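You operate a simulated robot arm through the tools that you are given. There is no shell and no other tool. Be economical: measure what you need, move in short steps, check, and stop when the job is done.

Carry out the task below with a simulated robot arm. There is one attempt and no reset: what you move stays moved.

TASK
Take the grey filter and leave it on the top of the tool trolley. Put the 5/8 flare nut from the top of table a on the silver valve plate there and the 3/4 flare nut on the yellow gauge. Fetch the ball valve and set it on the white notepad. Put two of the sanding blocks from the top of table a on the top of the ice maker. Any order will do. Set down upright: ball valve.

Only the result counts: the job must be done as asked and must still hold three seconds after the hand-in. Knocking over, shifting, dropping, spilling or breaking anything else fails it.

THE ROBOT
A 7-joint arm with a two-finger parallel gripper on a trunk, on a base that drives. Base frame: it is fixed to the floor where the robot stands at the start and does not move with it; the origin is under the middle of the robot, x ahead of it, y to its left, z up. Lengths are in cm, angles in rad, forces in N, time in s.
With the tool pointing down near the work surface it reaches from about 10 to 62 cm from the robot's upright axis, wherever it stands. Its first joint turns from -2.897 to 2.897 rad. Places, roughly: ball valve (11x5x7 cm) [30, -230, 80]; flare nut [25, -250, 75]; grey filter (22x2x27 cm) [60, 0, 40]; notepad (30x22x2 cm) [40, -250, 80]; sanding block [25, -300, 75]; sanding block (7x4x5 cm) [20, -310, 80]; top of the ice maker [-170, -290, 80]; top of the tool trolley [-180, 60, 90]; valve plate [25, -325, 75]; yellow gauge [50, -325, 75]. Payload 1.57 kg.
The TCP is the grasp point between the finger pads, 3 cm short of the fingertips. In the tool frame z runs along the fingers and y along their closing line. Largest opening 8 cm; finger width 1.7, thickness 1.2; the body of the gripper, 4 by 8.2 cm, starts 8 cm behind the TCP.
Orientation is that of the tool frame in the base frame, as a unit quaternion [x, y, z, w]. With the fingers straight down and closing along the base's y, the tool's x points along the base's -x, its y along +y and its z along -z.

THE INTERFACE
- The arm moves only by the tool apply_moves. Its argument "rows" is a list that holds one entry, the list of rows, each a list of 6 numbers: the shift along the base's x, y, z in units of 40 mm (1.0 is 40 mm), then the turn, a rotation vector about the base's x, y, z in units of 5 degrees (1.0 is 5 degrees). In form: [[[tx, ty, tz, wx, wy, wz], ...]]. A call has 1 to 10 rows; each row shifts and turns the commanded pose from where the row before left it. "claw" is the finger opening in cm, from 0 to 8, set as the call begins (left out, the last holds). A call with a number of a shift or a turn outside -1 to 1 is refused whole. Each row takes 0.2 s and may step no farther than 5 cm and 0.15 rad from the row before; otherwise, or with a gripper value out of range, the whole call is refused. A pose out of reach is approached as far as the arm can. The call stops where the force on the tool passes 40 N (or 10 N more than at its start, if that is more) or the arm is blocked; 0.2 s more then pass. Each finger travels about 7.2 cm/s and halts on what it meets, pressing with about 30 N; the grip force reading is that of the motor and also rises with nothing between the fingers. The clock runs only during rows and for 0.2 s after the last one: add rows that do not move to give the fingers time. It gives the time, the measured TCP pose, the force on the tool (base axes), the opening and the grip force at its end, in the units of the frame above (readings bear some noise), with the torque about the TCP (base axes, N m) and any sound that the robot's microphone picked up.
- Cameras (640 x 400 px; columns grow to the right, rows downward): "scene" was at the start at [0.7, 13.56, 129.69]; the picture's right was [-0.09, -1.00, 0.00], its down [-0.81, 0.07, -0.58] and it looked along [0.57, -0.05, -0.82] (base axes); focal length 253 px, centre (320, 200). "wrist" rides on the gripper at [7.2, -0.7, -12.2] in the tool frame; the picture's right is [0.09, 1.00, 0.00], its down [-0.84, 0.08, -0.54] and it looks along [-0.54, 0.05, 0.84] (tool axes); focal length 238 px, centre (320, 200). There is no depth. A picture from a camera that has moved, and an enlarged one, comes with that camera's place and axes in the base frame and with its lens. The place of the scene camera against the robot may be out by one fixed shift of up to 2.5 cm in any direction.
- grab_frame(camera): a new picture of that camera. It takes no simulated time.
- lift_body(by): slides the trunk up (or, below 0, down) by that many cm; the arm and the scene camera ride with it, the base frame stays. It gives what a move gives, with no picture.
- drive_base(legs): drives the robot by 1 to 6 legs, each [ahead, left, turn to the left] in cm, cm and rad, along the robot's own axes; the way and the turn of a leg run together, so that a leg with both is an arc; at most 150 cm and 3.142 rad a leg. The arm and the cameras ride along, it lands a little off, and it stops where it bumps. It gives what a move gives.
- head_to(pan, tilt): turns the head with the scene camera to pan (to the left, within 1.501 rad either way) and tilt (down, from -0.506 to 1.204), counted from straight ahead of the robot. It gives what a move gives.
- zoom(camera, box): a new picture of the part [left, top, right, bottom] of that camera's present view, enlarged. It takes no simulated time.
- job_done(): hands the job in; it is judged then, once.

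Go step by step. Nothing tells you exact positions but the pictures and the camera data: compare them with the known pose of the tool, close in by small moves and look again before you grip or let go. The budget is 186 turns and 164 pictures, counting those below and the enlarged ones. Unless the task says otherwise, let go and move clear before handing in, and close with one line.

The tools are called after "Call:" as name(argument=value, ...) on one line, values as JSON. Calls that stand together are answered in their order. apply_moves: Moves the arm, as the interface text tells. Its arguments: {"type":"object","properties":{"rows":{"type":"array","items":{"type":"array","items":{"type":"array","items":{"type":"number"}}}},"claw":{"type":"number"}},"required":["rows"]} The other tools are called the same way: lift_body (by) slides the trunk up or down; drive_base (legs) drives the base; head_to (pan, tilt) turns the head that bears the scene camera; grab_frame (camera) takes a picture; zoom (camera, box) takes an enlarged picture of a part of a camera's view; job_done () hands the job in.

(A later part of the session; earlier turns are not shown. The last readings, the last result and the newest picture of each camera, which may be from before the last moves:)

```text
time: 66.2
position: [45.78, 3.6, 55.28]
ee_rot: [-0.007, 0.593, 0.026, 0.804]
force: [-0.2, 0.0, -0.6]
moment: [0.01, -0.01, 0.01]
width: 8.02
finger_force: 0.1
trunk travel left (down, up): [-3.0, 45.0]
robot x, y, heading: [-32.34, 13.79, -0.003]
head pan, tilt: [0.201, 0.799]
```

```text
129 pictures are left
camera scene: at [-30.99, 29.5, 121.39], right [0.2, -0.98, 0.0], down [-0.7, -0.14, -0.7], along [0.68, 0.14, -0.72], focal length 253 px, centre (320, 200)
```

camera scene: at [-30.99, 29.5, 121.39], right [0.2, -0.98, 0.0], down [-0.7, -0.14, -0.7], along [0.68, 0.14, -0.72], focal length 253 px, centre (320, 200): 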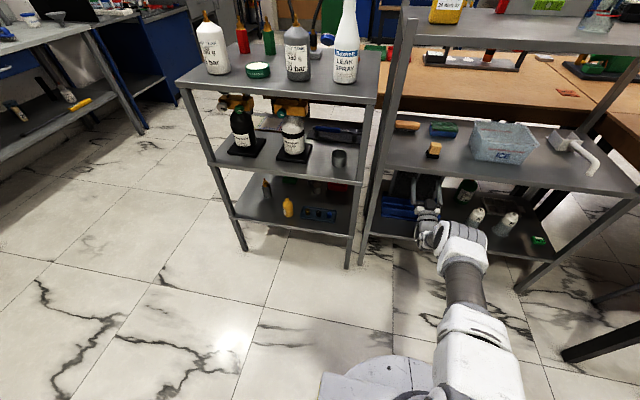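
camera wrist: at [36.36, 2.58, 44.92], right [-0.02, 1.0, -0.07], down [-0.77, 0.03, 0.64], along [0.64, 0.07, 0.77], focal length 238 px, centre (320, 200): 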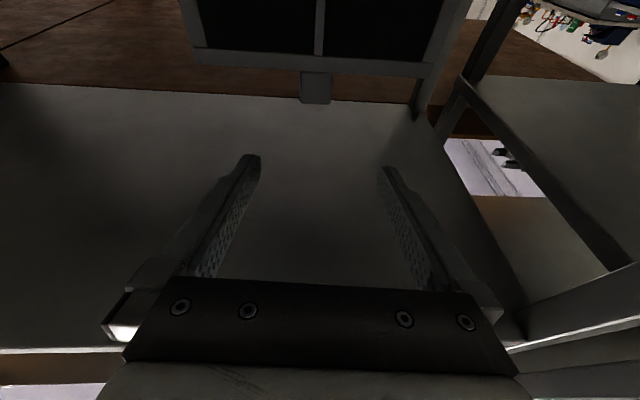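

Call:
drive_base(legs=[[8, 0, 0]])

Call:
grab_frame(camera="wrist")

```text
time: 67.5
position: [53.81, 3.58, 55.47]
ee_rot: [-0.007, 0.593, 0.026, 0.805]
force: [-0.8, 0.3, 0.3]
moment: [0.03, 0.0, -0.01]
width: 7.99
finger_force: 0.0
trunk travel left (down, up): [-3.0, 45.0]
robot x, y, heading: [-24.61, 13.75, -0.002]
head pan, tilt: [0.201, 0.799]
```

```text
128 pictures are left
camera wrist: at [44.37, 2.56, 44.92], right [-0.02, 1.0, -0.07], down [-0.77, 0.03, 0.64], along [0.64, 0.07, 0.77], focal length 238 px, centre (320, 200)
```

wrist: 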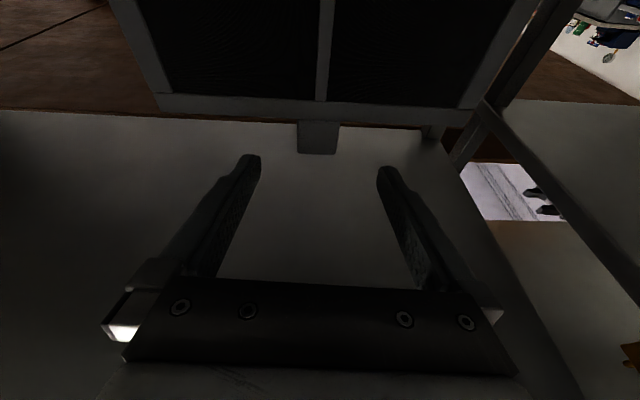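

Call:
lift_body(by=0.6)

Call:
drive_base(legs=[[6.3, 0, 0]])

Call:
grab_frame(camera="wrist")

```text
time: 68.0
position: [53.83, 3.53, 55.95]
ee_rot: [-0.007, 0.593, 0.026, 0.805]
force: [-0.6, -0.2, 0.6]
moment: [0.01, 0.03, -0.01]
width: 8.01
finger_force: 0.2
trunk travel left (down, up): [-3.6, 44.4]
robot x, y, heading: [-24.46, 13.94, -0.001]
head pan, tilt: [0.201, 0.799]
```

```text
time: 69.1
position: [60.12, 3.53, 56.0]
ee_rot: [-0.007, 0.593, 0.026, 0.805]
force: [-0.1, -0.3, -0.3]
moment: [-0.01, 0.01, -0.01]
width: 8.0
finger_force: 0.0
trunk travel left (down, up): [-3.6, 44.4]
robot x, y, heading: [-17.97, 13.7, -0.004]
head pan, tilt: [0.201, 0.799]
```

```text
127 pictures are left
camera wrist: at [50.65, 2.54, 45.52], right [-0.02, 1.0, -0.07], down [-0.77, 0.03, 0.64], along [0.64, 0.07, 0.77], focal length 238 px, centre (320, 200)
```

wrist: 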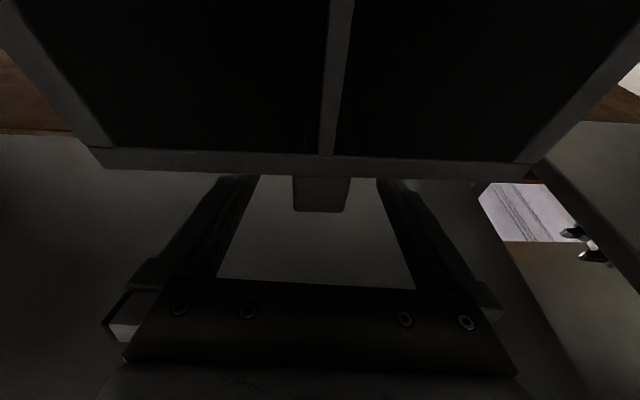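

The tab sits right at the grasp point; I close the fingers.

Call:
apply_moves(rows=[[[0, 0, 0, 0, 0, 0], [0, 0, 0, 0, 0, 0], [0, 0, 0, 0, 0, 0], [0, 0, 0, 0, 0, 0], [0, 0, 0, 0, 0, 0]]], claw=0)

Call:
lift_body(by=1.5)

Call:
grab_frame(camera="wrist")

```text
time: 70.3
position: [60.08, 3.49, 56.13]
ee_rot: [-0.007, 0.592, 0.026, 0.805]
force: [0.0, 0.2, 0.8]
moment: [-0.35, 0.19, -0.08]
width: 3.22
finger_force: 29.9
trunk travel left (down, up): [-3.6, 44.4]
robot x, y, heading: [-18.11, 14.0, -0.0]
head pan, tilt: [0.201, 0.799]
```

```text
time: 70.9
position: [60.31, 3.51, 57.37]
ee_rot: [-0.007, 0.593, 0.026, 0.805]
force: [0.4, -0.1, -0.2]
moment: [-0.03, -0.02, 0.01]
width: 3.2
finger_force: 30.5
trunk travel left (down, up): [-5.1, 42.9]
robot x, y, heading: [-18.29, 13.74, 0.001]
head pan, tilt: [0.201, 0.799]
```

```text
126 pictures are left
camera wrist: at [50.64, 2.54, 47.0], right [-0.02, 1.0, -0.07], down [-0.77, 0.03, 0.64], along [0.64, 0.07, 0.77], focal length 238 px, centre (320, 200)
```

wrist: 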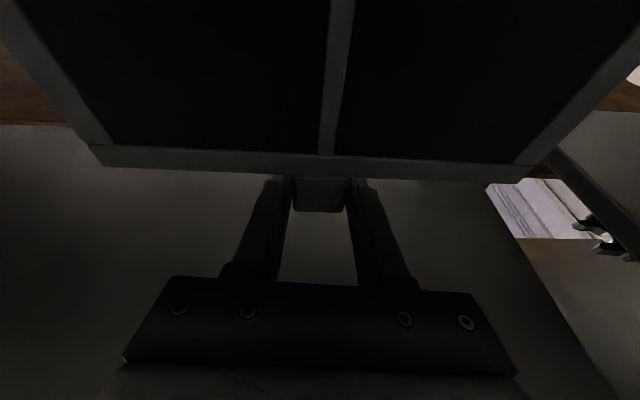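

Call:
lift_body(by=4.2)

Call:
zoom(camera="scene", box=[340, 130, 540, 270])

Call:
grab_frame(camera="wrist")

```text
time: 71.8
position: [60.07, 3.58, 61.62]
ee_rot: [-0.007, 0.593, 0.026, 0.805]
force: [-0.1, 0.0, -1.6]
moment: [-0.01, 0.0, -0.01]
width: 3.18
finger_force: 30.4
trunk travel left (down, up): [-9.3, 38.7]
robot x, y, heading: [-18.14, 13.81, -0.002]
head pan, tilt: [0.201, 0.799]
```

```text
2.86 times, centred on (440, 200) of scene
camera zoom: at [-16.68, 29.47, 127.69], right [0.2, -0.98, 0.0], down [-0.7, -0.14, -0.7], along [0.68, 0.14, -0.72], focal length 722 px, centre (-23, 200)
```

zoom: 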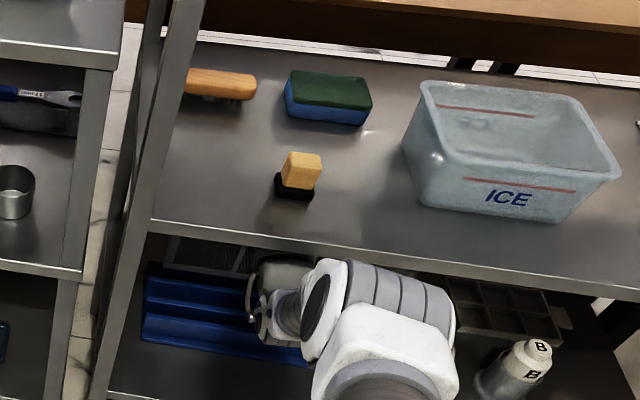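

```text
124 pictures are left
camera wrist: at [50.65, 2.54, 51.21], right [-0.02, 1.0, -0.07], down [-0.77, 0.03, 0.64], along [0.64, 0.07, 0.77], focal length 238 px, centre (320, 200)
```

wrist: 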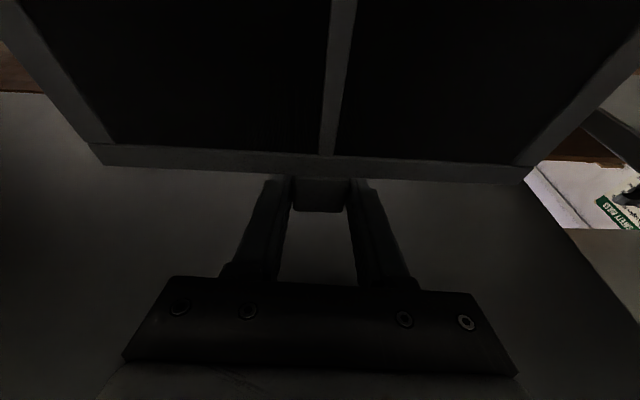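

The filter rose with the hand. I back out in a small step first to check it clears the rack ridges.

Call:
drive_base(legs=[[-2.5, 0, 0]])

Call:
grab_frame(camera="wrist")

Call:
zoom(camera="scene", box=[360, 180, 460, 260])

```text
time: 72.6
position: [57.6, 3.59, 61.58]
ee_rot: [-0.007, 0.593, 0.026, 0.805]
force: [0.0, -1.4, -1.2]
moment: [-0.01, -0.02, -0.01]
width: 3.19
finger_force: 29.9
trunk travel left (down, up): [-9.3, 38.7]
robot x, y, heading: [-20.19, 13.97, -0.002]
head pan, tilt: [0.201, 0.799]
```

```text
123 pictures are left
camera wrist: at [48.15, 2.54, 51.21], right [-0.02, 1.0, -0.07], down [-0.77, 0.03, 0.64], along [0.64, 0.07, 0.77], focal length 238 px, centre (320, 200)
```

wrist: 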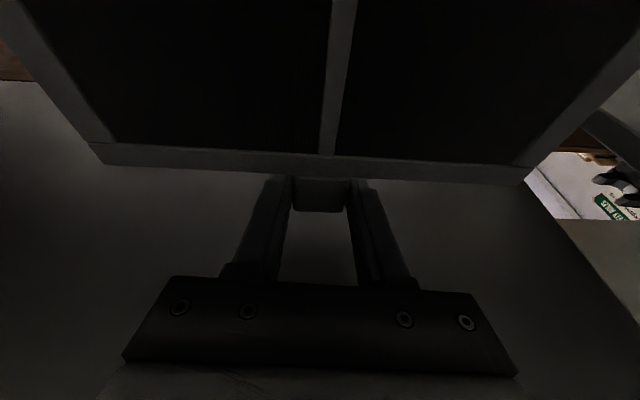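

```text
5.00 times, centred on (410, 220) of scene
camera zoom: at [-19.17, 29.48, 127.69], right [0.2, -0.98, 0.0], down [-0.7, -0.14, -0.7], along [0.68, 0.14, -0.72], focal length 1264 px, centre (-130, 100)
```

zoom: 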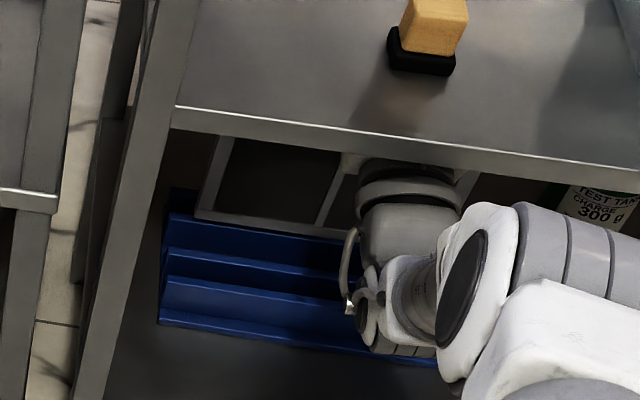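

The filter's bottom bar is clear of the rack. I back all the way out and look toward the trolley.

Call:
drive_base(legs=[[-45, 0, 0]])

Call:
grab_frame(camera="scene")

Call:
head_to(pan=1.5, tilt=0.4)

Call:
grab_frame(camera="scene")

```text
time: 76.1
position: [12.57, 3.51, 61.58]
ee_rot: [-0.007, 0.593, 0.026, 0.805]
force: [-0.1, -0.2, -1.0]
moment: [0.02, 0.03, 0.01]
width: 3.16
finger_force: 29.8
trunk travel left (down, up): [-9.3, 38.7]
robot x, y, heading: [-65.64, 13.78, -0.004]
head pan, tilt: [0.201, 0.799]
```

```text
121 pictures are left
camera scene: at [-64.23, 29.6, 127.69], right [0.2, -0.98, 0.0], down [-0.7, -0.14, -0.7], along [0.68, 0.14, -0.72], focal length 253 px, centre (320, 200)
```

scene: 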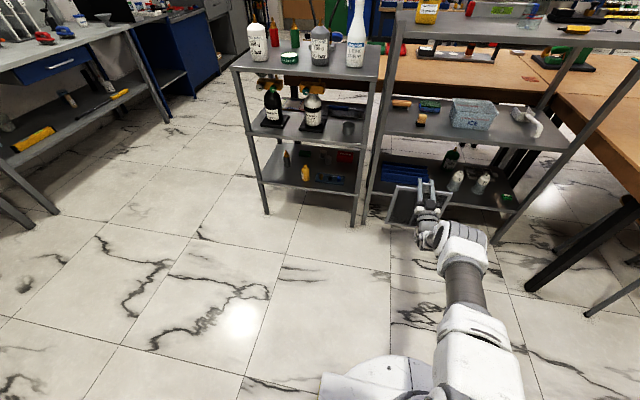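

```text
time: 77.6
position: [12.67, 3.55, 61.64]
ee_rot: [-0.006, 0.593, 0.025, 0.805]
force: [0.7, -0.4, -2.0]
moment: [-0.01, 0.01, -0.02]
width: 3.18
finger_force: 30.1
trunk travel left (down, up): [-9.3, 38.7]
robot x, y, heading: [-65.45, 13.9, -0.008]
head pan, tilt: [1.499, 0.4]
```

```text
120 pictures are left
camera scene: at [-71.44, 37.25, 131.2], right [1.0, -0.08, 0.0], down [-0.03, -0.39, -0.92], along [0.07, 0.92, -0.39], focal length 253 px, centre (320, 200)
```

scene: 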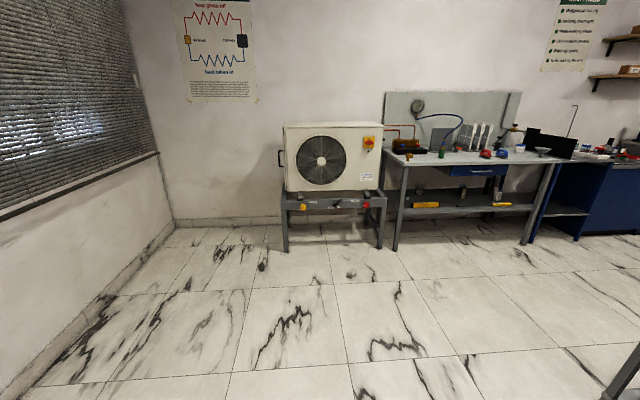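

Call:
drive_base(legs=[[-5, 0, 0], [0, 0, 1.7]])

Call:
head_to(pan=1.0, tilt=0.5)

Call:
grab_frame(camera="scene")

```text
time: 84.2
position: [-71.87, 92.67, 61.65]
ee_rot: [-0.453, 0.382, 0.626, 0.507]
force: [0.9, -0.1, -2.1]
moment: [0.02, 0.01, 0.03]
width: 3.16
finger_force: 30.1
trunk travel left (down, up): [-9.3, 38.7]
robot x, y, heading: [-70.62, 14.06, 1.716]
head pan, tilt: [1.499, 0.4]
```

```text
time: 85.1
position: [-71.79, 92.67, 61.61]
ee_rot: [-0.454, 0.382, 0.626, 0.506]
force: [0.3, -0.1, -2.4]
moment: [0.02, 0.01, 0.01]
width: 3.19
finger_force: 30.0
trunk travel left (down, up): [-9.3, 38.7]
robot x, y, heading: [-70.76, 13.77, 1.709]
head pan, tilt: [1.0, 0.499]
```

```text
119 pictures are left
camera scene: at [-90.23, 7.91, 130.29], right [0.42, 0.91, 0.0], down [0.44, -0.2, -0.88], along [-0.8, 0.36, -0.48], focal length 253 px, centre (320, 200)
```

scene: 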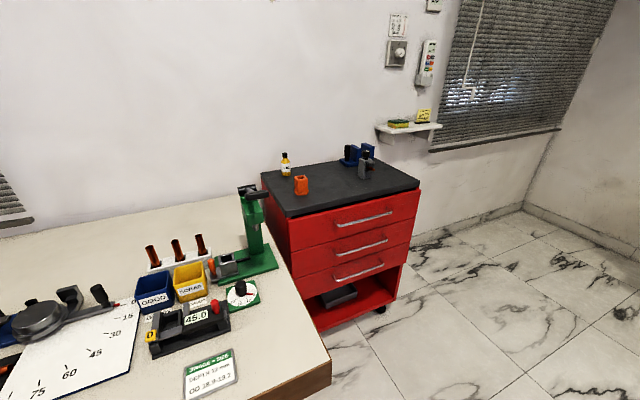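

The red tool trolley is at about x −156…−205, y 26…79, top z≈88, with free space between the items. I move clear of the table corner, turn to face it, and raise the trunk for a better view.

Call:
drive_base(legs=[[40, -35, 0], [0, 0, 1.43]])

Call:
lift_body(by=38)

Call:
head_to(pan=0.3, tilt=0.5)

Call:
grab_frame(camera="scene")

```text
time: 93.0
position: [-119.66, 68.11, 61.73]
ee_rot: [-0.593, -0.008, 0.805, -0.027]
force: [-0.1, 0.6, -2.5]
moment: [-0.05, 0.0, 0.0]
width: 3.15
finger_force: 30.1
trunk travel left (down, up): [-9.3, 38.7]
robot x, y, heading: [-41.46, 58.35, -3.135]
head pan, tilt: [1.0, 0.499]
```

```text
time: 96.7
position: [-119.8, 68.14, 99.56]
ee_rot: [-0.593, -0.008, 0.805, -0.027]
force: [0.4, 0.3, -1.8]
moment: [-0.03, 0.0, -0.03]
width: 3.18
finger_force: 29.9
trunk travel left (down, up): [-47.3, 0.7]
robot x, y, heading: [-41.15, 58.31, -3.144]
head pan, tilt: [1.0, 0.499]
```

```text
time: 97.8
position: [-119.67, 68.1, 99.6]
ee_rot: [-0.593, -0.008, 0.804, -0.028]
force: [-0.2, 0.6, -2.1]
moment: [0.02, -0.01, 0.01]
width: 3.16
finger_force: 30.4
trunk travel left (down, up): [-47.3, 0.7]
robot x, y, heading: [-41.75, 58.63, -3.138]
head pan, tilt: [0.3, 0.499]
```

```text
118 pictures are left
camera scene: at [-40.55, 41.86, 168.29], right [-0.3, 0.95, 0.0], down [0.46, 0.14, -0.88], along [-0.84, -0.26, -0.48], focal length 253 px, centre (320, 200)
```

scene: 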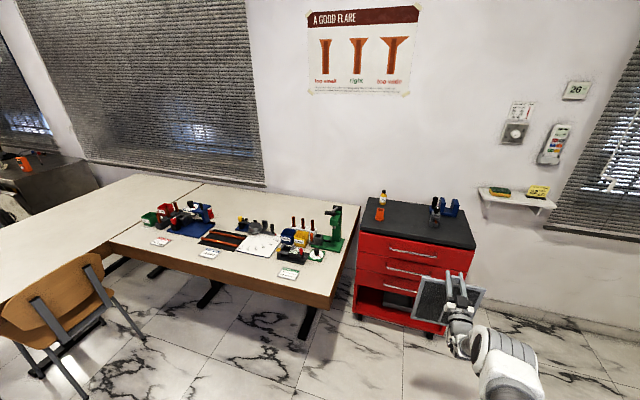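

Call:
zoom(camera="scene", box=[340, 170, 500, 270])

```text
4.00 times, centred on (420, 220) of scene
camera zoom: at [-40.55, 41.86, 168.29], right [-0.3, 0.95, 0.0], down [0.46, 0.14, -0.88], along [-0.84, -0.26, -0.48], focal length 1011 px, centre (-80, 120)
```

zoom: 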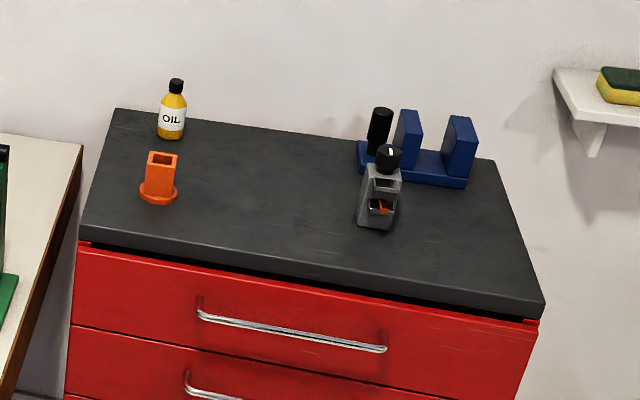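

The gap between the orange holder and the grey tool is about 24 cm, enough for the 22 cm filter. I pitch the hand down (90°) while retracting so the filter becomes flat.

Call:
apply_moves(rows=[[[0.4, 0, 0, 0, -1, 0], [0.4, 0, 0, 0, -1, 0], [0.4, 0, 0, 0, -1, 0], [0.4, 0, 0, 0, -1, 0], [0.4, 0, 0, 0, -1, 0], [0.4, 0, 0, 0, -1, 0], [0.4, 0, 0, 0, -1, 0], [0.4, 0, 0, 0, -1, 0], [0.4, 0, 0, 0, -1, 0]]])

Call:
apply_moves(rows=[[[0.2, 0, 0, 0, -1, 0], [0.2, 0, 0, 0, -1, 0], [0.2, 0, 0, 0, -1, 0], [0.2, 0, 0, 0, -1, 0], [0.2, 0, 0, 0, -1, 0], [0.2, 0, 0, 0, -1, 0], [0.2, 0, 0, 0, -1, 0], [0, 0, 0, 0, -1, 0], [0, 0, 0, 0, -1, 0]]])

Call:
grab_frame(camera="wrist")

Call:
grab_frame(camera="scene")

```text
time: 99.8
position: [-105.22, 68.1, 99.68]
ee_rot: [0.856, -0.003, -0.515, 0.029]
force: [0.8, 0.7, -1.2]
moment: [0.01, 0.14, -0.01]
width: 3.17
finger_force: 30.2
trunk travel left (down, up): [-47.3, 0.7]
robot x, y, heading: [-41.48, 58.38, -3.142]
head pan, tilt: [0.3, 0.499]
```

```text
time: 101.8
position: [-99.68, 68.2, 99.63]
ee_rot: [0.988, -0.014, -0.149, 0.026]
force: [-0.6, -0.4, -1.2]
moment: [0.03, 0.21, -0.01]
width: 3.12
finger_force: 30.2
trunk travel left (down, up): [-47.3, 0.7]
robot x, y, heading: [-41.82, 58.5, -3.135]
head pan, tilt: [0.3, 0.499]
```

```text
116 pictures are left
camera wrist: at [-89.23, 69.1, 109.17], right [0.07, -1.0, 0.03], down [-0.64, -0.02, 0.77], along [-0.77, -0.07, -0.64], focal length 238 px, centre (320, 200)
```

wrist: 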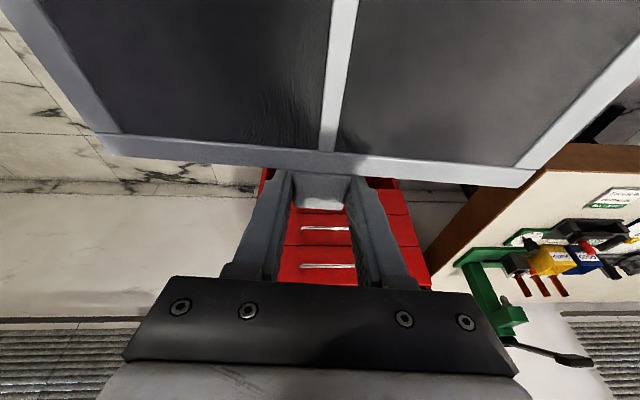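

```text
115 pictures are left
camera scene: at [-40.56, 41.87, 168.29], right [-0.3, 0.95, 0.0], down [0.46, 0.14, -0.88], along [-0.84, -0.26, -0.48], focal length 253 px, centre (320, 200)
```

scene: 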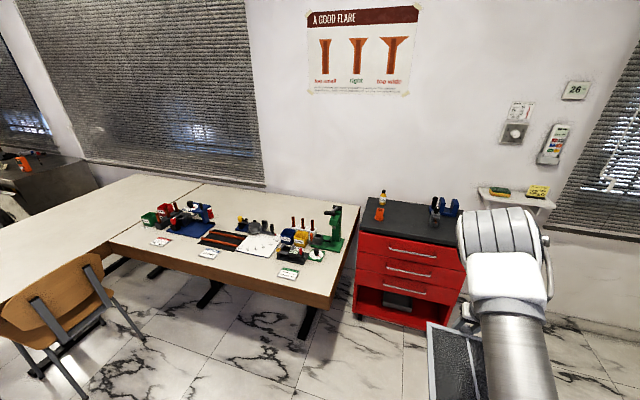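

The filter is flat. I shift the hand left by the arm (so the base stays clear of the other table), then check from above.

Call:
apply_moves(rows=[[[0, -0.8, 0, 0, 0, 0], [0, -0.8, 0, 0, 0, 0], [0, -0.8, 0, 0, 0, 0], [0, -0.8, 0, 0, 0, 0], [0, -0.7, 0, 0, 0, 0]]])

Call:
drive_base(legs=[[40, 0, 0]])

Call:
head_to(pan=0.1, tilt=0.7)

Call:
grab_frame(camera="scene")

Call:
grab_frame(camera="wrist")

```text
time: 103.0
position: [-99.7, 52.48, 99.73]
ee_rot: [0.988, -0.014, -0.15, 0.026]
force: [-1.0, 0.4, -1.0]
moment: [0.0, 0.2, 0.02]
width: 3.15
finger_force: 29.9
trunk travel left (down, up): [-47.3, 0.7]
robot x, y, heading: [-41.57, 58.16, -3.134]
head pan, tilt: [0.3, 0.499]
```

```text
time: 106.1
position: [-139.82, 52.58, 99.63]
ee_rot: [0.988, -0.014, -0.149, 0.026]
force: [0.2, -0.7, -0.6]
moment: [0.01, 0.23, -0.03]
width: 3.16
finger_force: 29.8
trunk travel left (down, up): [-47.3, 0.7]
robot x, y, heading: [-81.45, 58.49, -3.134]
head pan, tilt: [0.3, 0.499]
```

```text
time: 106.8
position: [-139.7, 52.61, 99.71]
ee_rot: [0.988, -0.014, -0.149, 0.025]
force: [1.0, -0.1, -1.5]
moment: [-0.01, 0.21, 0.02]
width: 3.17
finger_force: 30.2
trunk travel left (down, up): [-47.3, 0.7]
robot x, y, heading: [-81.32, 58.16, -3.138]
head pan, tilt: [0.099, 0.7]
```

```text
114 pictures are left
camera scene: at [-80.24, 43.62, 166.52], right [-0.1, 0.99, 0.0], down [0.64, 0.07, -0.77], along [-0.76, -0.08, -0.64], focal length 253 px, centre (320, 200)
```

scene: 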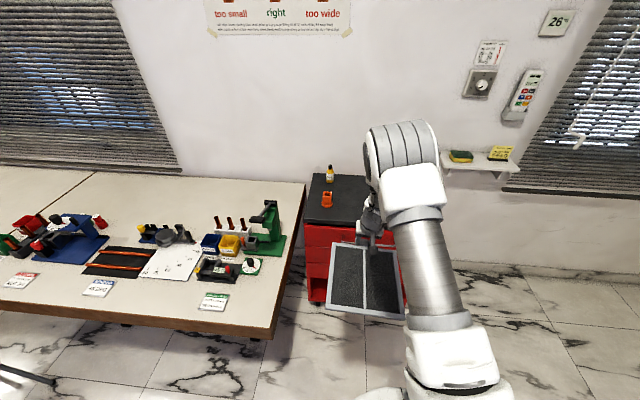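

```text
113 pictures are left
camera wrist: at [-129.23, 53.53, 109.2], right [0.07, -1.0, 0.03], down [-0.64, -0.02, 0.77], along [-0.77, -0.07, -0.64], focal length 238 px, centre (320, 200)
```

wrist: 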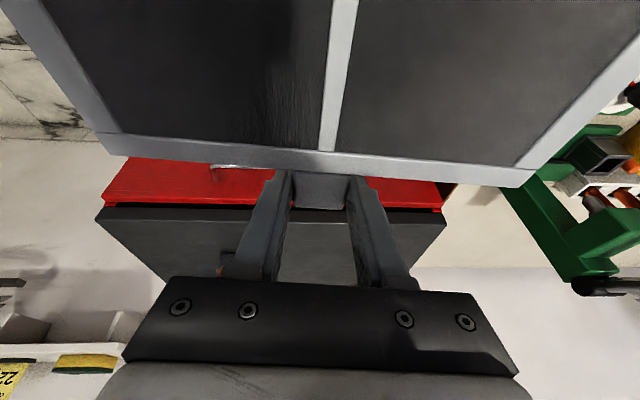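

Call:
apply_moves(rows=[[[0, 0.05, 0.8, 0, 0, 0], [0, 0.05, 0.7, 0, 0, 0]]])

Call:
drive_base(legs=[[35, 0, 0]])

Call:
grab_frame(camera="wrist")

Call:
head_to(pan=0.0, tilt=0.9)

Call:
grab_frame(camera="scene")

```text
time: 107.4
position: [-139.59, 52.98, 105.76]
ee_rot: [0.988, -0.014, -0.149, 0.026]
force: [-0.1, 0.0, -1.4]
moment: [-0.02, 0.19, -0.03]
width: 3.18
finger_force: 30.0
trunk travel left (down, up): [-47.3, 0.7]
robot x, y, heading: [-81.28, 58.76, -3.142]
head pan, tilt: [0.099, 0.7]
```

```text
time: 110.3
position: [-174.63, 52.78, 105.72]
ee_rot: [0.988, -0.014, -0.149, 0.026]
force: [0.0, 0.2, -1.3]
moment: [0.01, 0.2, 0.0]
width: 3.16
finger_force: 30.1
trunk travel left (down, up): [-47.3, 0.7]
robot x, y, heading: [-116.43, 58.27, -3.141]
head pan, tilt: [0.099, 0.7]
```

```text
112 pictures are left
camera wrist: at [-164.22, 53.83, 115.24], right [0.07, -1.0, 0.03], down [-0.64, -0.02, 0.77], along [-0.77, -0.07, -0.64], focal length 238 px, centre (320, 200)
```

wrist: 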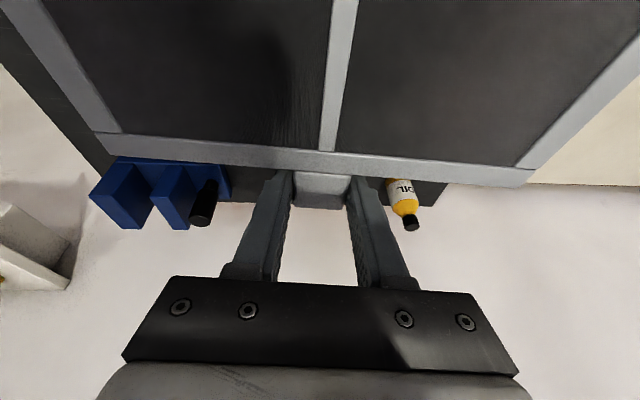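

```text
time: 111.0
position: [-174.73, 52.94, 105.73]
ee_rot: [0.988, -0.013, -0.149, 0.026]
force: [0.0, -0.6, -0.8]
moment: [-0.01, 0.2, 0.02]
width: 3.17
finger_force: 29.6
trunk travel left (down, up): [-47.3, 0.7]
robot x, y, heading: [-116.4, 58.3, -3.139]
head pan, tilt: [0.0, 0.901]
```

```text
111 pictures are left
camera scene: at [-114.37, 44.39, 164.9], right [0.0, 1.0, 0.0], down [0.78, 0.0, -0.62], along [-0.62, 0.0, -0.78], focal length 253 px, centre (320, 200)
```

scene: 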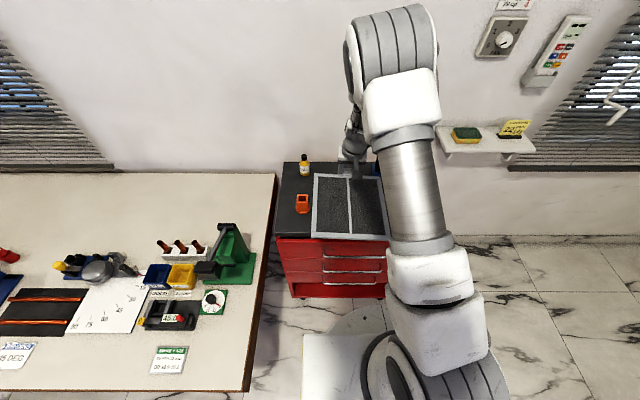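

Call:
drive_base(legs=[[11, 0, 0]])

Call:
apply_moves(rows=[[[0, 0, -0.6, 0, 0, 0], [0, 0, -0.6, 0, 0, 0], [0, 0, -0.4, 0, 0, 0]]])

Call:
zoom(camera="scene", box=[260, 140, 420, 260])

Call:
grab_frame(camera="wrist")

```text
time: 112.4
position: [-185.64, 53.02, 105.74]
ee_rot: [0.988, -0.014, -0.149, 0.025]
force: [0.0, 0.0, -1.0]
moment: [0.05, 0.19, 0.01]
width: 3.11
finger_force: 30.1
trunk travel left (down, up): [-47.3, 0.7]
robot x, y, heading: [-127.37, 58.19, -3.143]
head pan, tilt: [0.0, 0.901]
```

```text
time: 113.2
position: [-185.75, 52.9, 99.26]
ee_rot: [0.988, -0.015, -0.15, 0.026]
force: [-0.8, 0.5, -1.6]
moment: [-0.01, 0.22, 0.0]
width: 3.18
finger_force: 30.1
trunk travel left (down, up): [-47.3, 0.7]
robot x, y, heading: [-127.21, 58.33, -3.14]
head pan, tilt: [0.0, 0.901]
```

```text
3.33 times, centred on (340, 200) of scene
camera zoom: at [-125.34, 44.37, 164.9], right [0.0, 1.0, 0.0], down [0.78, 0.0, -0.62], along [-0.62, 0.0, -0.78], focal length 842 px, centre (253, 200)
```

zoom: 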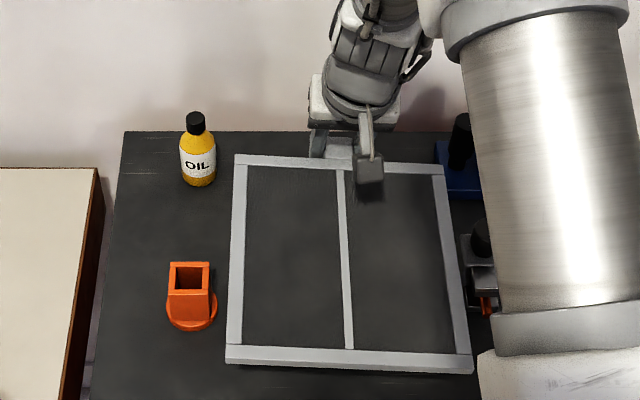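

```text
109 pictures are left
camera wrist: at [-175.15, 53.84, 108.81], right [0.07, -1.0, 0.03], down [-0.64, -0.02, 0.77], along [-0.77, -0.07, -0.64], focal length 238 px, centre (320, 200)
```

wrist: 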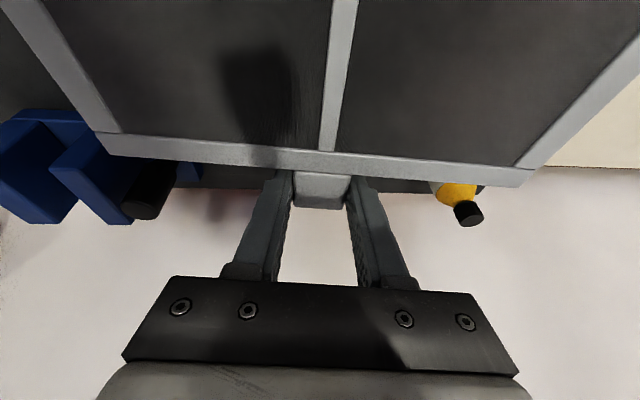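

Alignment is good with ~1.8 cm margins both sides. I lower, tilt the near edge down slightly and approach the surface.

Call:
apply_moves(rows=[[[0, 0, -0.5, 0, 0, 0], [0, 0, -0.5, 0, 0, 0], [0, 0, -0.5, 0, 0, 0], [0, 0, -0.1, 0, 0.9, 0]]])

Call:
zoom(camera="scene", box=[260, 140, 420, 260])

```text
time: 114.2
position: [-185.55, 53.03, 92.92]
ee_rot: [0.982, -0.013, -0.189, 0.026]
force: [0.0, -0.2, -1.5]
moment: [0.03, 0.24, 0.03]
width: 3.15
finger_force: 30.1
trunk travel left (down, up): [-47.3, 0.7]
robot x, y, heading: [-126.96, 58.19, -3.139]
head pan, tilt: [0.0, 0.901]
```

```text
3.33 times, centred on (340, 200) of scene
camera zoom: at [-125.34, 44.37, 164.9], right [0.0, 1.0, 0.0], down [0.78, 0.0, -0.62], along [-0.62, 0.0, -0.78], focal length 842 px, centre (253, 200)
```

zoom: 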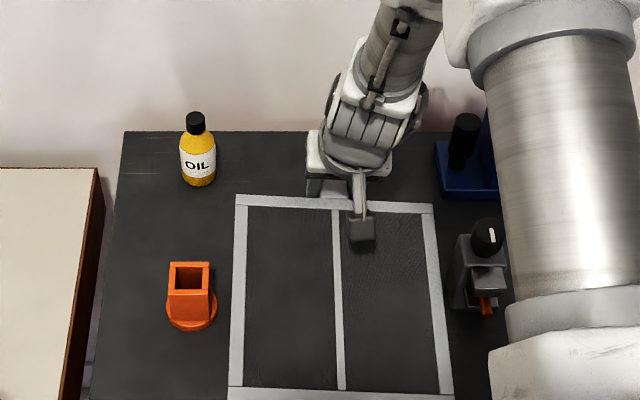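

Call:
apply_moves(rows=[[[0, 0, -0.2, 0, 0, 0], [0, 0, -0.2, 0, 0, 0]]])

Call:
apply_moves(rows=[[[0, 0, -0.1, 0, 0, 0], [0, 0, 0, 0, 0, 0]]])

Call:
apply_moves(rows=[[[0, 0, -0.1, 0, 0, 0], [0, 0, 0, 0, 0, 0]]])

```text
time: 114.8
position: [-185.74, 52.95, 91.27]
ee_rot: [0.982, -0.013, -0.188, 0.026]
force: [0.6, 1.2, -1.2]
moment: [-0.01, 0.2, 0.01]
width: 3.13
finger_force: 30.0
trunk travel left (down, up): [-47.3, 0.7]
robot x, y, heading: [-127.26, 58.04, -3.139]
head pan, tilt: [0.0, 0.901]
```

```text
time: 115.4
position: [-185.73, 52.87, 90.84]
ee_rot: [0.982, -0.013, -0.188, 0.026]
force: [0.1, 0.8, -2.0]
moment: [-0.01, 0.21, -0.03]
width: 3.15
finger_force: 29.8
trunk travel left (down, up): [-47.3, 0.7]
robot x, y, heading: [-127.34, 58.2, -3.135]
head pan, tilt: [0.0, 0.901]
```

```text
time: 116.0
position: [-185.64, 52.98, 90.52]
ee_rot: [0.982, -0.014, -0.188, 0.026]
force: [0.9, -0.5, -1.4]
moment: [0.0, 0.2, -0.01]
width: 3.15
finger_force: 29.9
trunk travel left (down, up): [-47.3, 0.7]
robot x, y, heading: [-126.95, 57.98, -3.137]
head pan, tilt: [0.0, 0.901]
```

Call:
apply_moves(rows=[[[0, 0, -0.1, 0, 0, 0], [0, 0, 0, 0, 0, 0]]])

Call:
apply_moves(rows=[[[0, 0, -0.1, 0, 0, 0], [0, 0, 0, 0, 0, 0]]])

Call:
zoom(camera="scene", box=[260, 140, 420, 280])

```text
time: 116.6
position: [-185.6, 52.88, 90.14]
ee_rot: [0.982, -0.013, -0.188, 0.026]
force: [0.4, 0.2, -1.7]
moment: [0.01, 0.24, 0.04]
width: 3.16
finger_force: 29.8
trunk travel left (down, up): [-47.3, 0.7]
robot x, y, heading: [-126.92, 58.07, -3.144]
head pan, tilt: [0.0, 0.901]
```

```text
time: 117.2
position: [-185.67, 52.83, 89.82]
ee_rot: [0.982, -0.013, -0.188, 0.027]
force: [-0.2, 0.0, -2.0]
moment: [0.02, 0.23, 0.04]
width: 3.19
finger_force: 30.2
trunk travel left (down, up): [-47.3, 0.7]
robot x, y, heading: [-127.21, 58.36, -3.142]
head pan, tilt: [0.0, 0.901]
```

```text
2.86 times, centred on (340, 210) of scene
camera zoom: at [-125.33, 44.36, 164.9], right [0.0, 1.0, 0.0], down [0.78, 0.0, -0.62], along [-0.62, 0.0, -0.78], focal length 722 px, centre (263, 171)
```

zoom: 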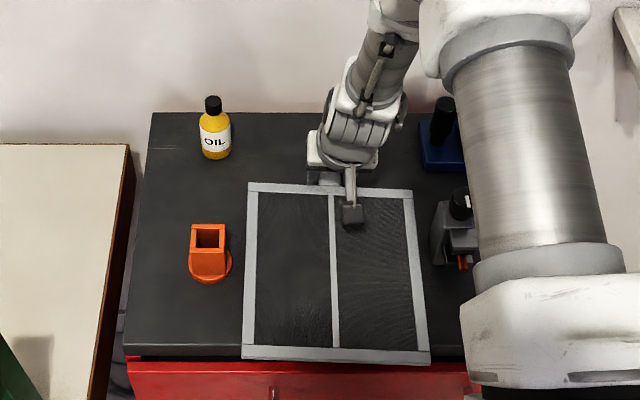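

Call:
apply_moves(rows=[[[-0.35, 0, 0, 0, 0, 0], [-0.3, 0, 0, 0, 0, 0]]])

Call:
apply_moves(rows=[[[0, 0, -0.15, 0, 0, 0], [0, 0, 0, 0, 0, 0]]])

Call:
apply_moves(rows=[[[0, 0, -0.15, 0, 0, 0], [0, 0, 0, 0, 0, 0]]])

Call:
zoom(camera="scene", box=[260, 140, 420, 280])

```text
time: 117.8
position: [-188.19, 52.8, 89.71]
ee_rot: [0.982, -0.014, -0.188, 0.026]
force: [0.2, -0.6, -1.9]
moment: [0.01, 0.19, 0.02]
width: 3.16
finger_force: 29.6
trunk travel left (down, up): [-47.3, 0.7]
robot x, y, heading: [-127.61, 58.6, -3.137]
head pan, tilt: [0.0, 0.901]
```

```text
time: 118.4
position: [-188.16, 52.99, 89.17]
ee_rot: [0.982, -0.013, -0.189, 0.026]
force: [0.7, -0.6, 5.0]
moment: [0.43, -0.64, 0.0]
width: 3.14
finger_force: 30.1
trunk travel left (down, up): [-47.3, 0.7]
robot x, y, heading: [-127.39, 58.1, -3.137]
head pan, tilt: [0.0, 0.901]
```

```text
time: 118.9
position: [-188.18, 52.87, 89.16]
ee_rot: [0.981, -0.013, -0.192, 0.027]
force: [17.7, 1.7, 25.8]
moment: [0.61, -0.27, -0.38]
width: 3.18
finger_force: 29.6
trunk travel left (down, up): [-47.3, 0.7]
robot x, y, heading: [-127.2, 58.37, -3.137]
head pan, tilt: [0.0, 0.901]
stopped in row 2: the force on the tool passed its limit at 42 N (the readings are from after the stop); the commanded pose is now the measured one
```

```text
2.86 times, centred on (340, 210) of scene
camera zoom: at [-124.86, 44.4, 164.93], right [0.0, 1.0, 0.0], down [0.78, 0.0, -0.62], along [-0.62, 0.0, -0.78], focal length 722 px, centre (263, 171)
```

zoom: 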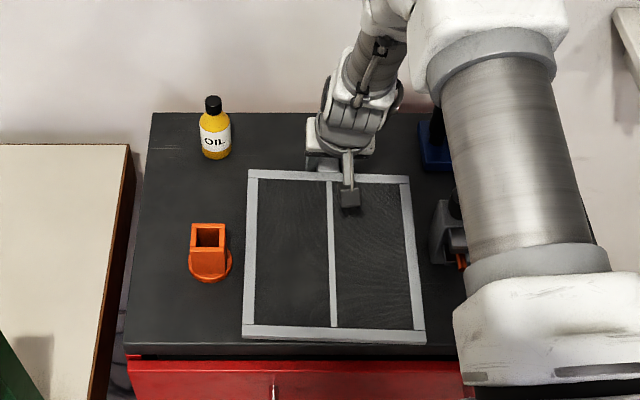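

Contact made with the near edge and fingertips. I ease up a hair and open.

Call:
apply_moves(rows=[[[0, 0, 0.05, 0, 0, 0], [0, 0, 0, 0, 0, 0]]])

Call:
apply_moves(rows=[[[0, 0, 0, 0, 0, 0], [0, 0, 0, 0, 0, 0], [0, 0, 0, 0, 0, 0]]], claw=5.5)

Call:
apply_moves(rows=[[[-0.02, 0, 0.2, 0, 0, 0], [-0.06, 0, 0.6, 0, 0, 0], [0, 0, 0.8, 0, 0, 0], [0, 0, 0.8, 0, 0, 0], [0, 0, 0.8, 0, 0, 0]]])

Call:
zoom(camera="scene", box=[260, 140, 420, 280])

Call:
grab_frame(camera="wrist")

```text
time: 119.5
position: [-188.44, 52.81, 89.3]
ee_rot: [0.981, -0.013, -0.192, 0.028]
force: [13.6, 0.1, 19.6]
moment: [0.44, -0.14, -0.31]
width: 3.16
finger_force: 30.1
trunk travel left (down, up): [-47.3, 0.7]
robot x, y, heading: [-127.44, 57.89, -3.143]
head pan, tilt: [0.0, 0.901]
```

```text
time: 120.3
position: [-188.42, 52.7, 89.17]
ee_rot: [0.981, -0.012, -0.193, 0.027]
force: [5.1, -14.4, 16.1]
moment: [-0.01, -0.11, -0.09]
width: 4.05
finger_force: 0.1
trunk travel left (down, up): [-47.3, 0.7]
robot x, y, heading: [-127.08, 57.86, -3.138]
head pan, tilt: [0.0, 0.901]
```

```text
time: 121.5
position: [-188.74, 52.67, 101.73]
ee_rot: [0.981, -0.013, -0.191, 0.026]
force: [0.1, 0.6, 0.1]
moment: [-0.01, -0.01, -0.03]
width: 5.48
finger_force: 0.0
trunk travel left (down, up): [-47.3, 0.7]
robot x, y, heading: [-127.16, 58.32, -3.144]
head pan, tilt: [0.0, 0.901]
```

```text
2.86 times, centred on (340, 210) of scene
camera zoom: at [-125.27, 44.37, 164.89], right [0.0, 1.0, 0.0], down [0.78, 0.0, -0.62], along [-0.62, 0.0, -0.78], focal length 722 px, centre (263, 171)
```

zoom: 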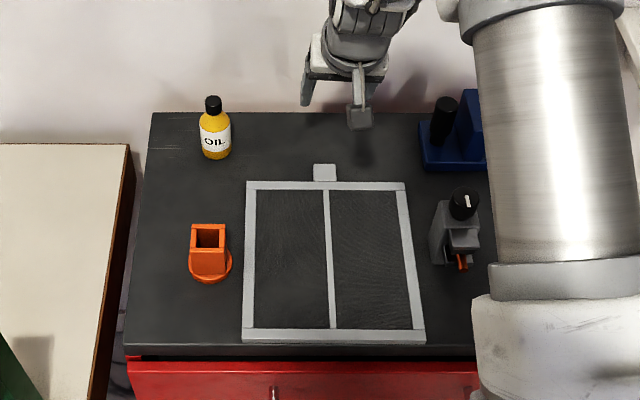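

```text
104 pictures are left
camera wrist: at [-177.49, 53.73, 110.46], right [0.07, -1.0, 0.02], down [-0.57, -0.02, 0.82], along [-0.82, -0.07, -0.57], focal length 238 px, centre (320, 200)
```

wrist: 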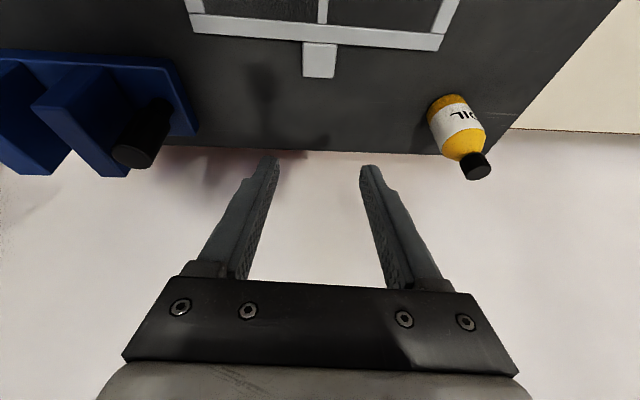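

The filter lies flat on the trolley, nothing else disturbed. Now I retract, back off, and turn south toward table a's corridor.

Call:
apply_moves(rows=[[[0.7, 0, 0.5, 0, 0, 0], [0.9, 0, 0, 0, 0, 0], [0.9, 0, 0, 0, 0, 0], [0.9, 0, 0, 0, 0, 0], [0.9, 0, 0, 0, -0.9, 0]]], claw=8)

Call:
drive_base(legs=[[-88, 0, 0], [0, 0, 1.571]])

Call:
head_to(pan=0.3, tilt=0.5)

Call:
grab_frame(camera="scene")

```text
time: 122.7
position: [-171.65, 52.76, 103.84]
ee_rot: [0.988, -0.014, -0.153, 0.026]
force: [-1.2, 0.8, 0.1]
moment: [0.0, 0.0, 0.01]
width: 7.99
finger_force: 0.1
trunk travel left (down, up): [-47.3, 0.7]
robot x, y, heading: [-127.06, 57.6, -3.141]
head pan, tilt: [0.0, 0.901]
```

```text
time: 133.9
position: [-33.61, 14.39, 103.82]
ee_rot: [0.706, 0.691, -0.088, 0.126]
force: [-0.1, 0.0, -0.2]
moment: [0.01, -0.02, 0.0]
width: 7.99
finger_force: 0.0
trunk travel left (down, up): [-47.3, 0.7]
robot x, y, heading: [-39.26, 58.51, -1.56]
head pan, tilt: [0.0, 0.901]
```

```text
time: 134.8
position: [-33.58, 14.31, 103.72]
ee_rot: [0.706, 0.691, -0.088, 0.127]
force: [-0.1, 0.6, 1.0]
moment: [-0.03, 0.02, -0.02]
width: 7.99
finger_force: 0.0
trunk travel left (down, up): [-47.3, 0.7]
robot x, y, heading: [-39.15, 58.47, -1.565]
head pan, tilt: [0.3, 0.499]
```

```text
103 pictures are left
camera scene: at [-21.11, 58.19, 168.28], right [-0.95, -0.3, 0.0], down [-0.15, 0.46, -0.88], along [0.27, -0.84, -0.48], focal length 253 px, centre (320, 200)
```

scene: 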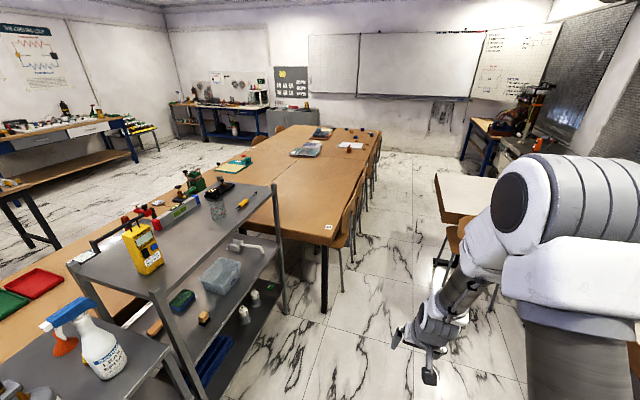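

Call:
drive_base(legs=[[150, 0, 0], [0, 2, 0]])

Call:
head_to(pan=0.2, tilt=0.6)

Call:
grab_frame(camera="scene")

Call:
grab_frame(camera="wrist")

```text
time: 145.2
position: [-31.71, -135.34, 103.78]
ee_rot: [0.709, 0.687, -0.09, 0.127]
force: [-0.4, -0.3, 0.4]
moment: [-0.01, 0.0, 0.0]
width: 8.02
finger_force: 0.0
trunk travel left (down, up): [-47.3, 0.7]
robot x, y, heading: [-37.01, -90.66, -1.577]
head pan, tilt: [0.3, 0.499]
```

```text
time: 145.8
position: [-31.69, -135.15, 103.82]
ee_rot: [0.709, 0.688, -0.089, 0.127]
force: [-0.7, -0.1, -0.5]
moment: [0.03, -0.01, 0.0]
width: 8.0
finger_force: 0.1
trunk travel left (down, up): [-47.3, 0.7]
robot x, y, heading: [-36.9, -91.07, -1.576]
head pan, tilt: [0.201, 0.6]
```

```text
102 pictures are left
camera scene: at [-19.56, -91.41, 167.38], right [-0.98, -0.2, 0.0], down [-0.11, 0.55, -0.83], along [0.16, -0.81, -0.56], focal length 253 px, centre (320, 200)
```

scene: 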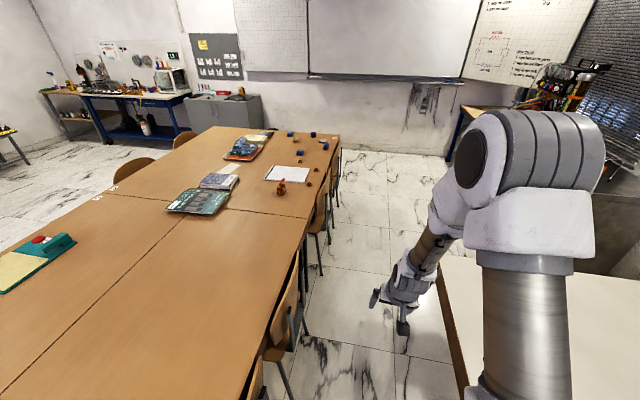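

```text
101 pictures are left
camera wrist: at [-32.63, -124.72, 113.24], right [1.0, 0.06, 0.03], down [0.02, -0.64, 0.77], along [0.07, -0.77, -0.64], focal length 238 px, centre (320, 200)
```

wrist: 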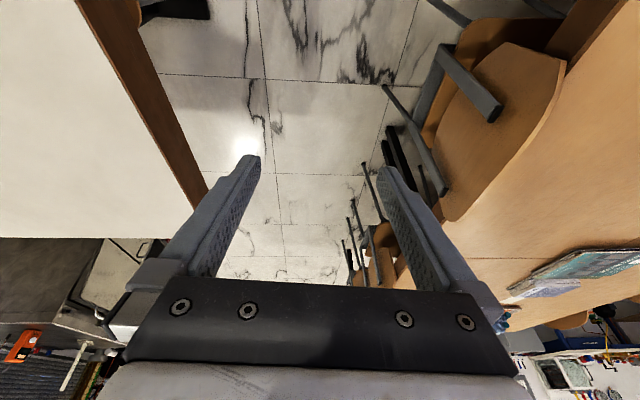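

Call:
drive_base(legs=[[0, 4, 0.005], [105, 0, 0]])

Call:
head_to(pan=0.7, tilt=0.7)

Call:
grab_frame(camera="scene")

Call:
grab_frame(camera="wrist")

```text
time: 153.6
position: [-27.59, -240.1, 103.8]
ee_rot: [0.709, 0.688, -0.089, 0.126]
force: [-0.1, -0.6, -0.5]
moment: [-0.02, 0.03, -0.02]
width: 7.99
finger_force: 0.0
trunk travel left (down, up): [-47.3, 0.7]
robot x, y, heading: [-32.79, -196.17, -1.571]
head pan, tilt: [0.201, 0.6]
```

```text
time: 154.5
position: [-27.47, -240.14, 103.73]
ee_rot: [0.709, 0.688, -0.089, 0.127]
force: [-0.1, -0.2, 0.7]
moment: [0.02, -0.01, 0.02]
width: 8.01
finger_force: 0.2
trunk travel left (down, up): [-47.3, 0.7]
robot x, y, heading: [-32.82, -195.56, -1.574]
head pan, tilt: [0.7, 0.7]
```

```text
100 pictures are left
camera scene: at [-11.78, -194.16, 166.52], right [-0.77, -0.64, 0.0], down [-0.41, 0.49, -0.77], along [0.49, -0.59, -0.64], focal length 253 px, centre (320, 200)
```

scene: 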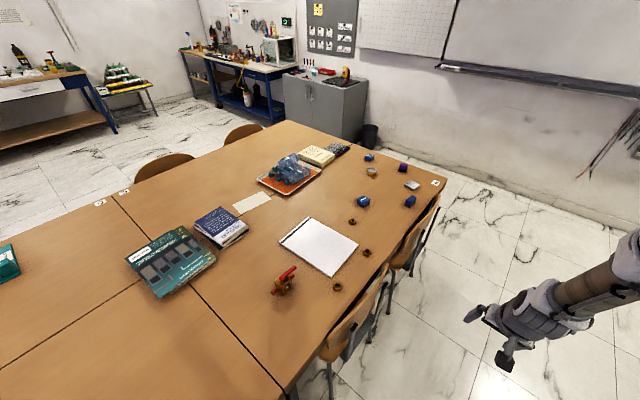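

```text
99 pictures are left
camera wrist: at [-28.48, -229.65, 113.24], right [1.0, 0.07, 0.03], down [0.02, -0.64, 0.77], along [0.07, -0.77, -0.64], focal length 238 px, centre (320, 200)
```

wrist: 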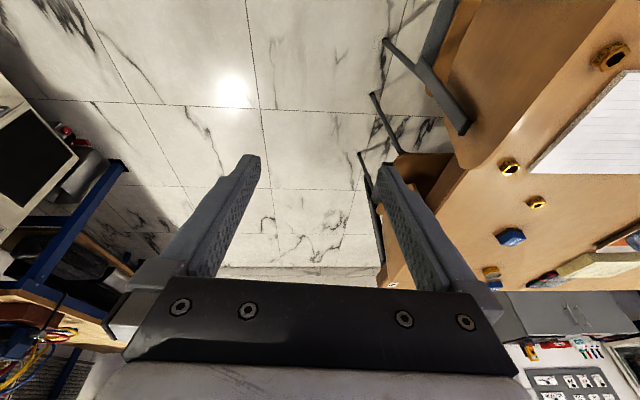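

Call:
zoom(camera="scene", box=[260, 140, 460, 310])

Call:
zoom(camera="scene", box=[330, 140, 450, 230])

```text
2.35 times, centred on (360, 225) of scene
camera zoom: at [-11.78, -194.16, 166.52], right [-0.77, -0.64, 0.0], down [-0.41, 0.49, -0.77], along [0.49, -0.59, -0.64], focal length 595 px, centre (226, 141)
```

zoom: 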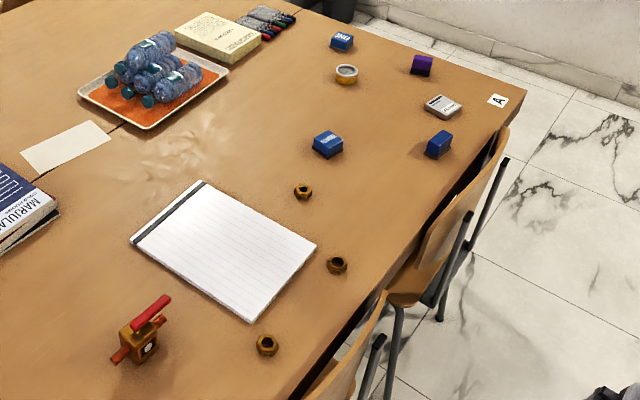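

```text
4.44 times, centred on (390, 185) of scene
camera zoom: at [-11.78, -194.16, 166.52], right [-0.77, -0.64, 0.0], down [-0.41, 0.49, -0.77], along [0.49, -0.59, -0.64], focal length 1123 px, centre (9, 267)
```

zoom: 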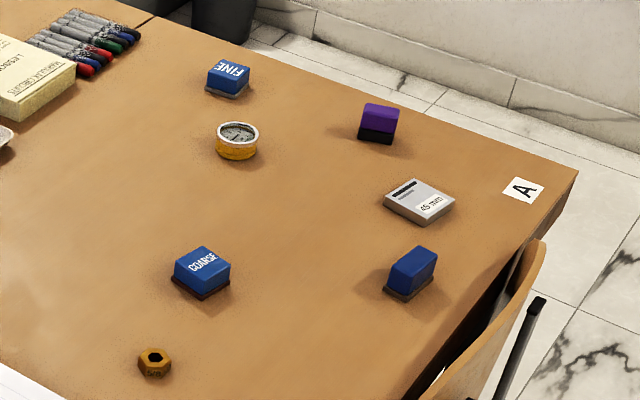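

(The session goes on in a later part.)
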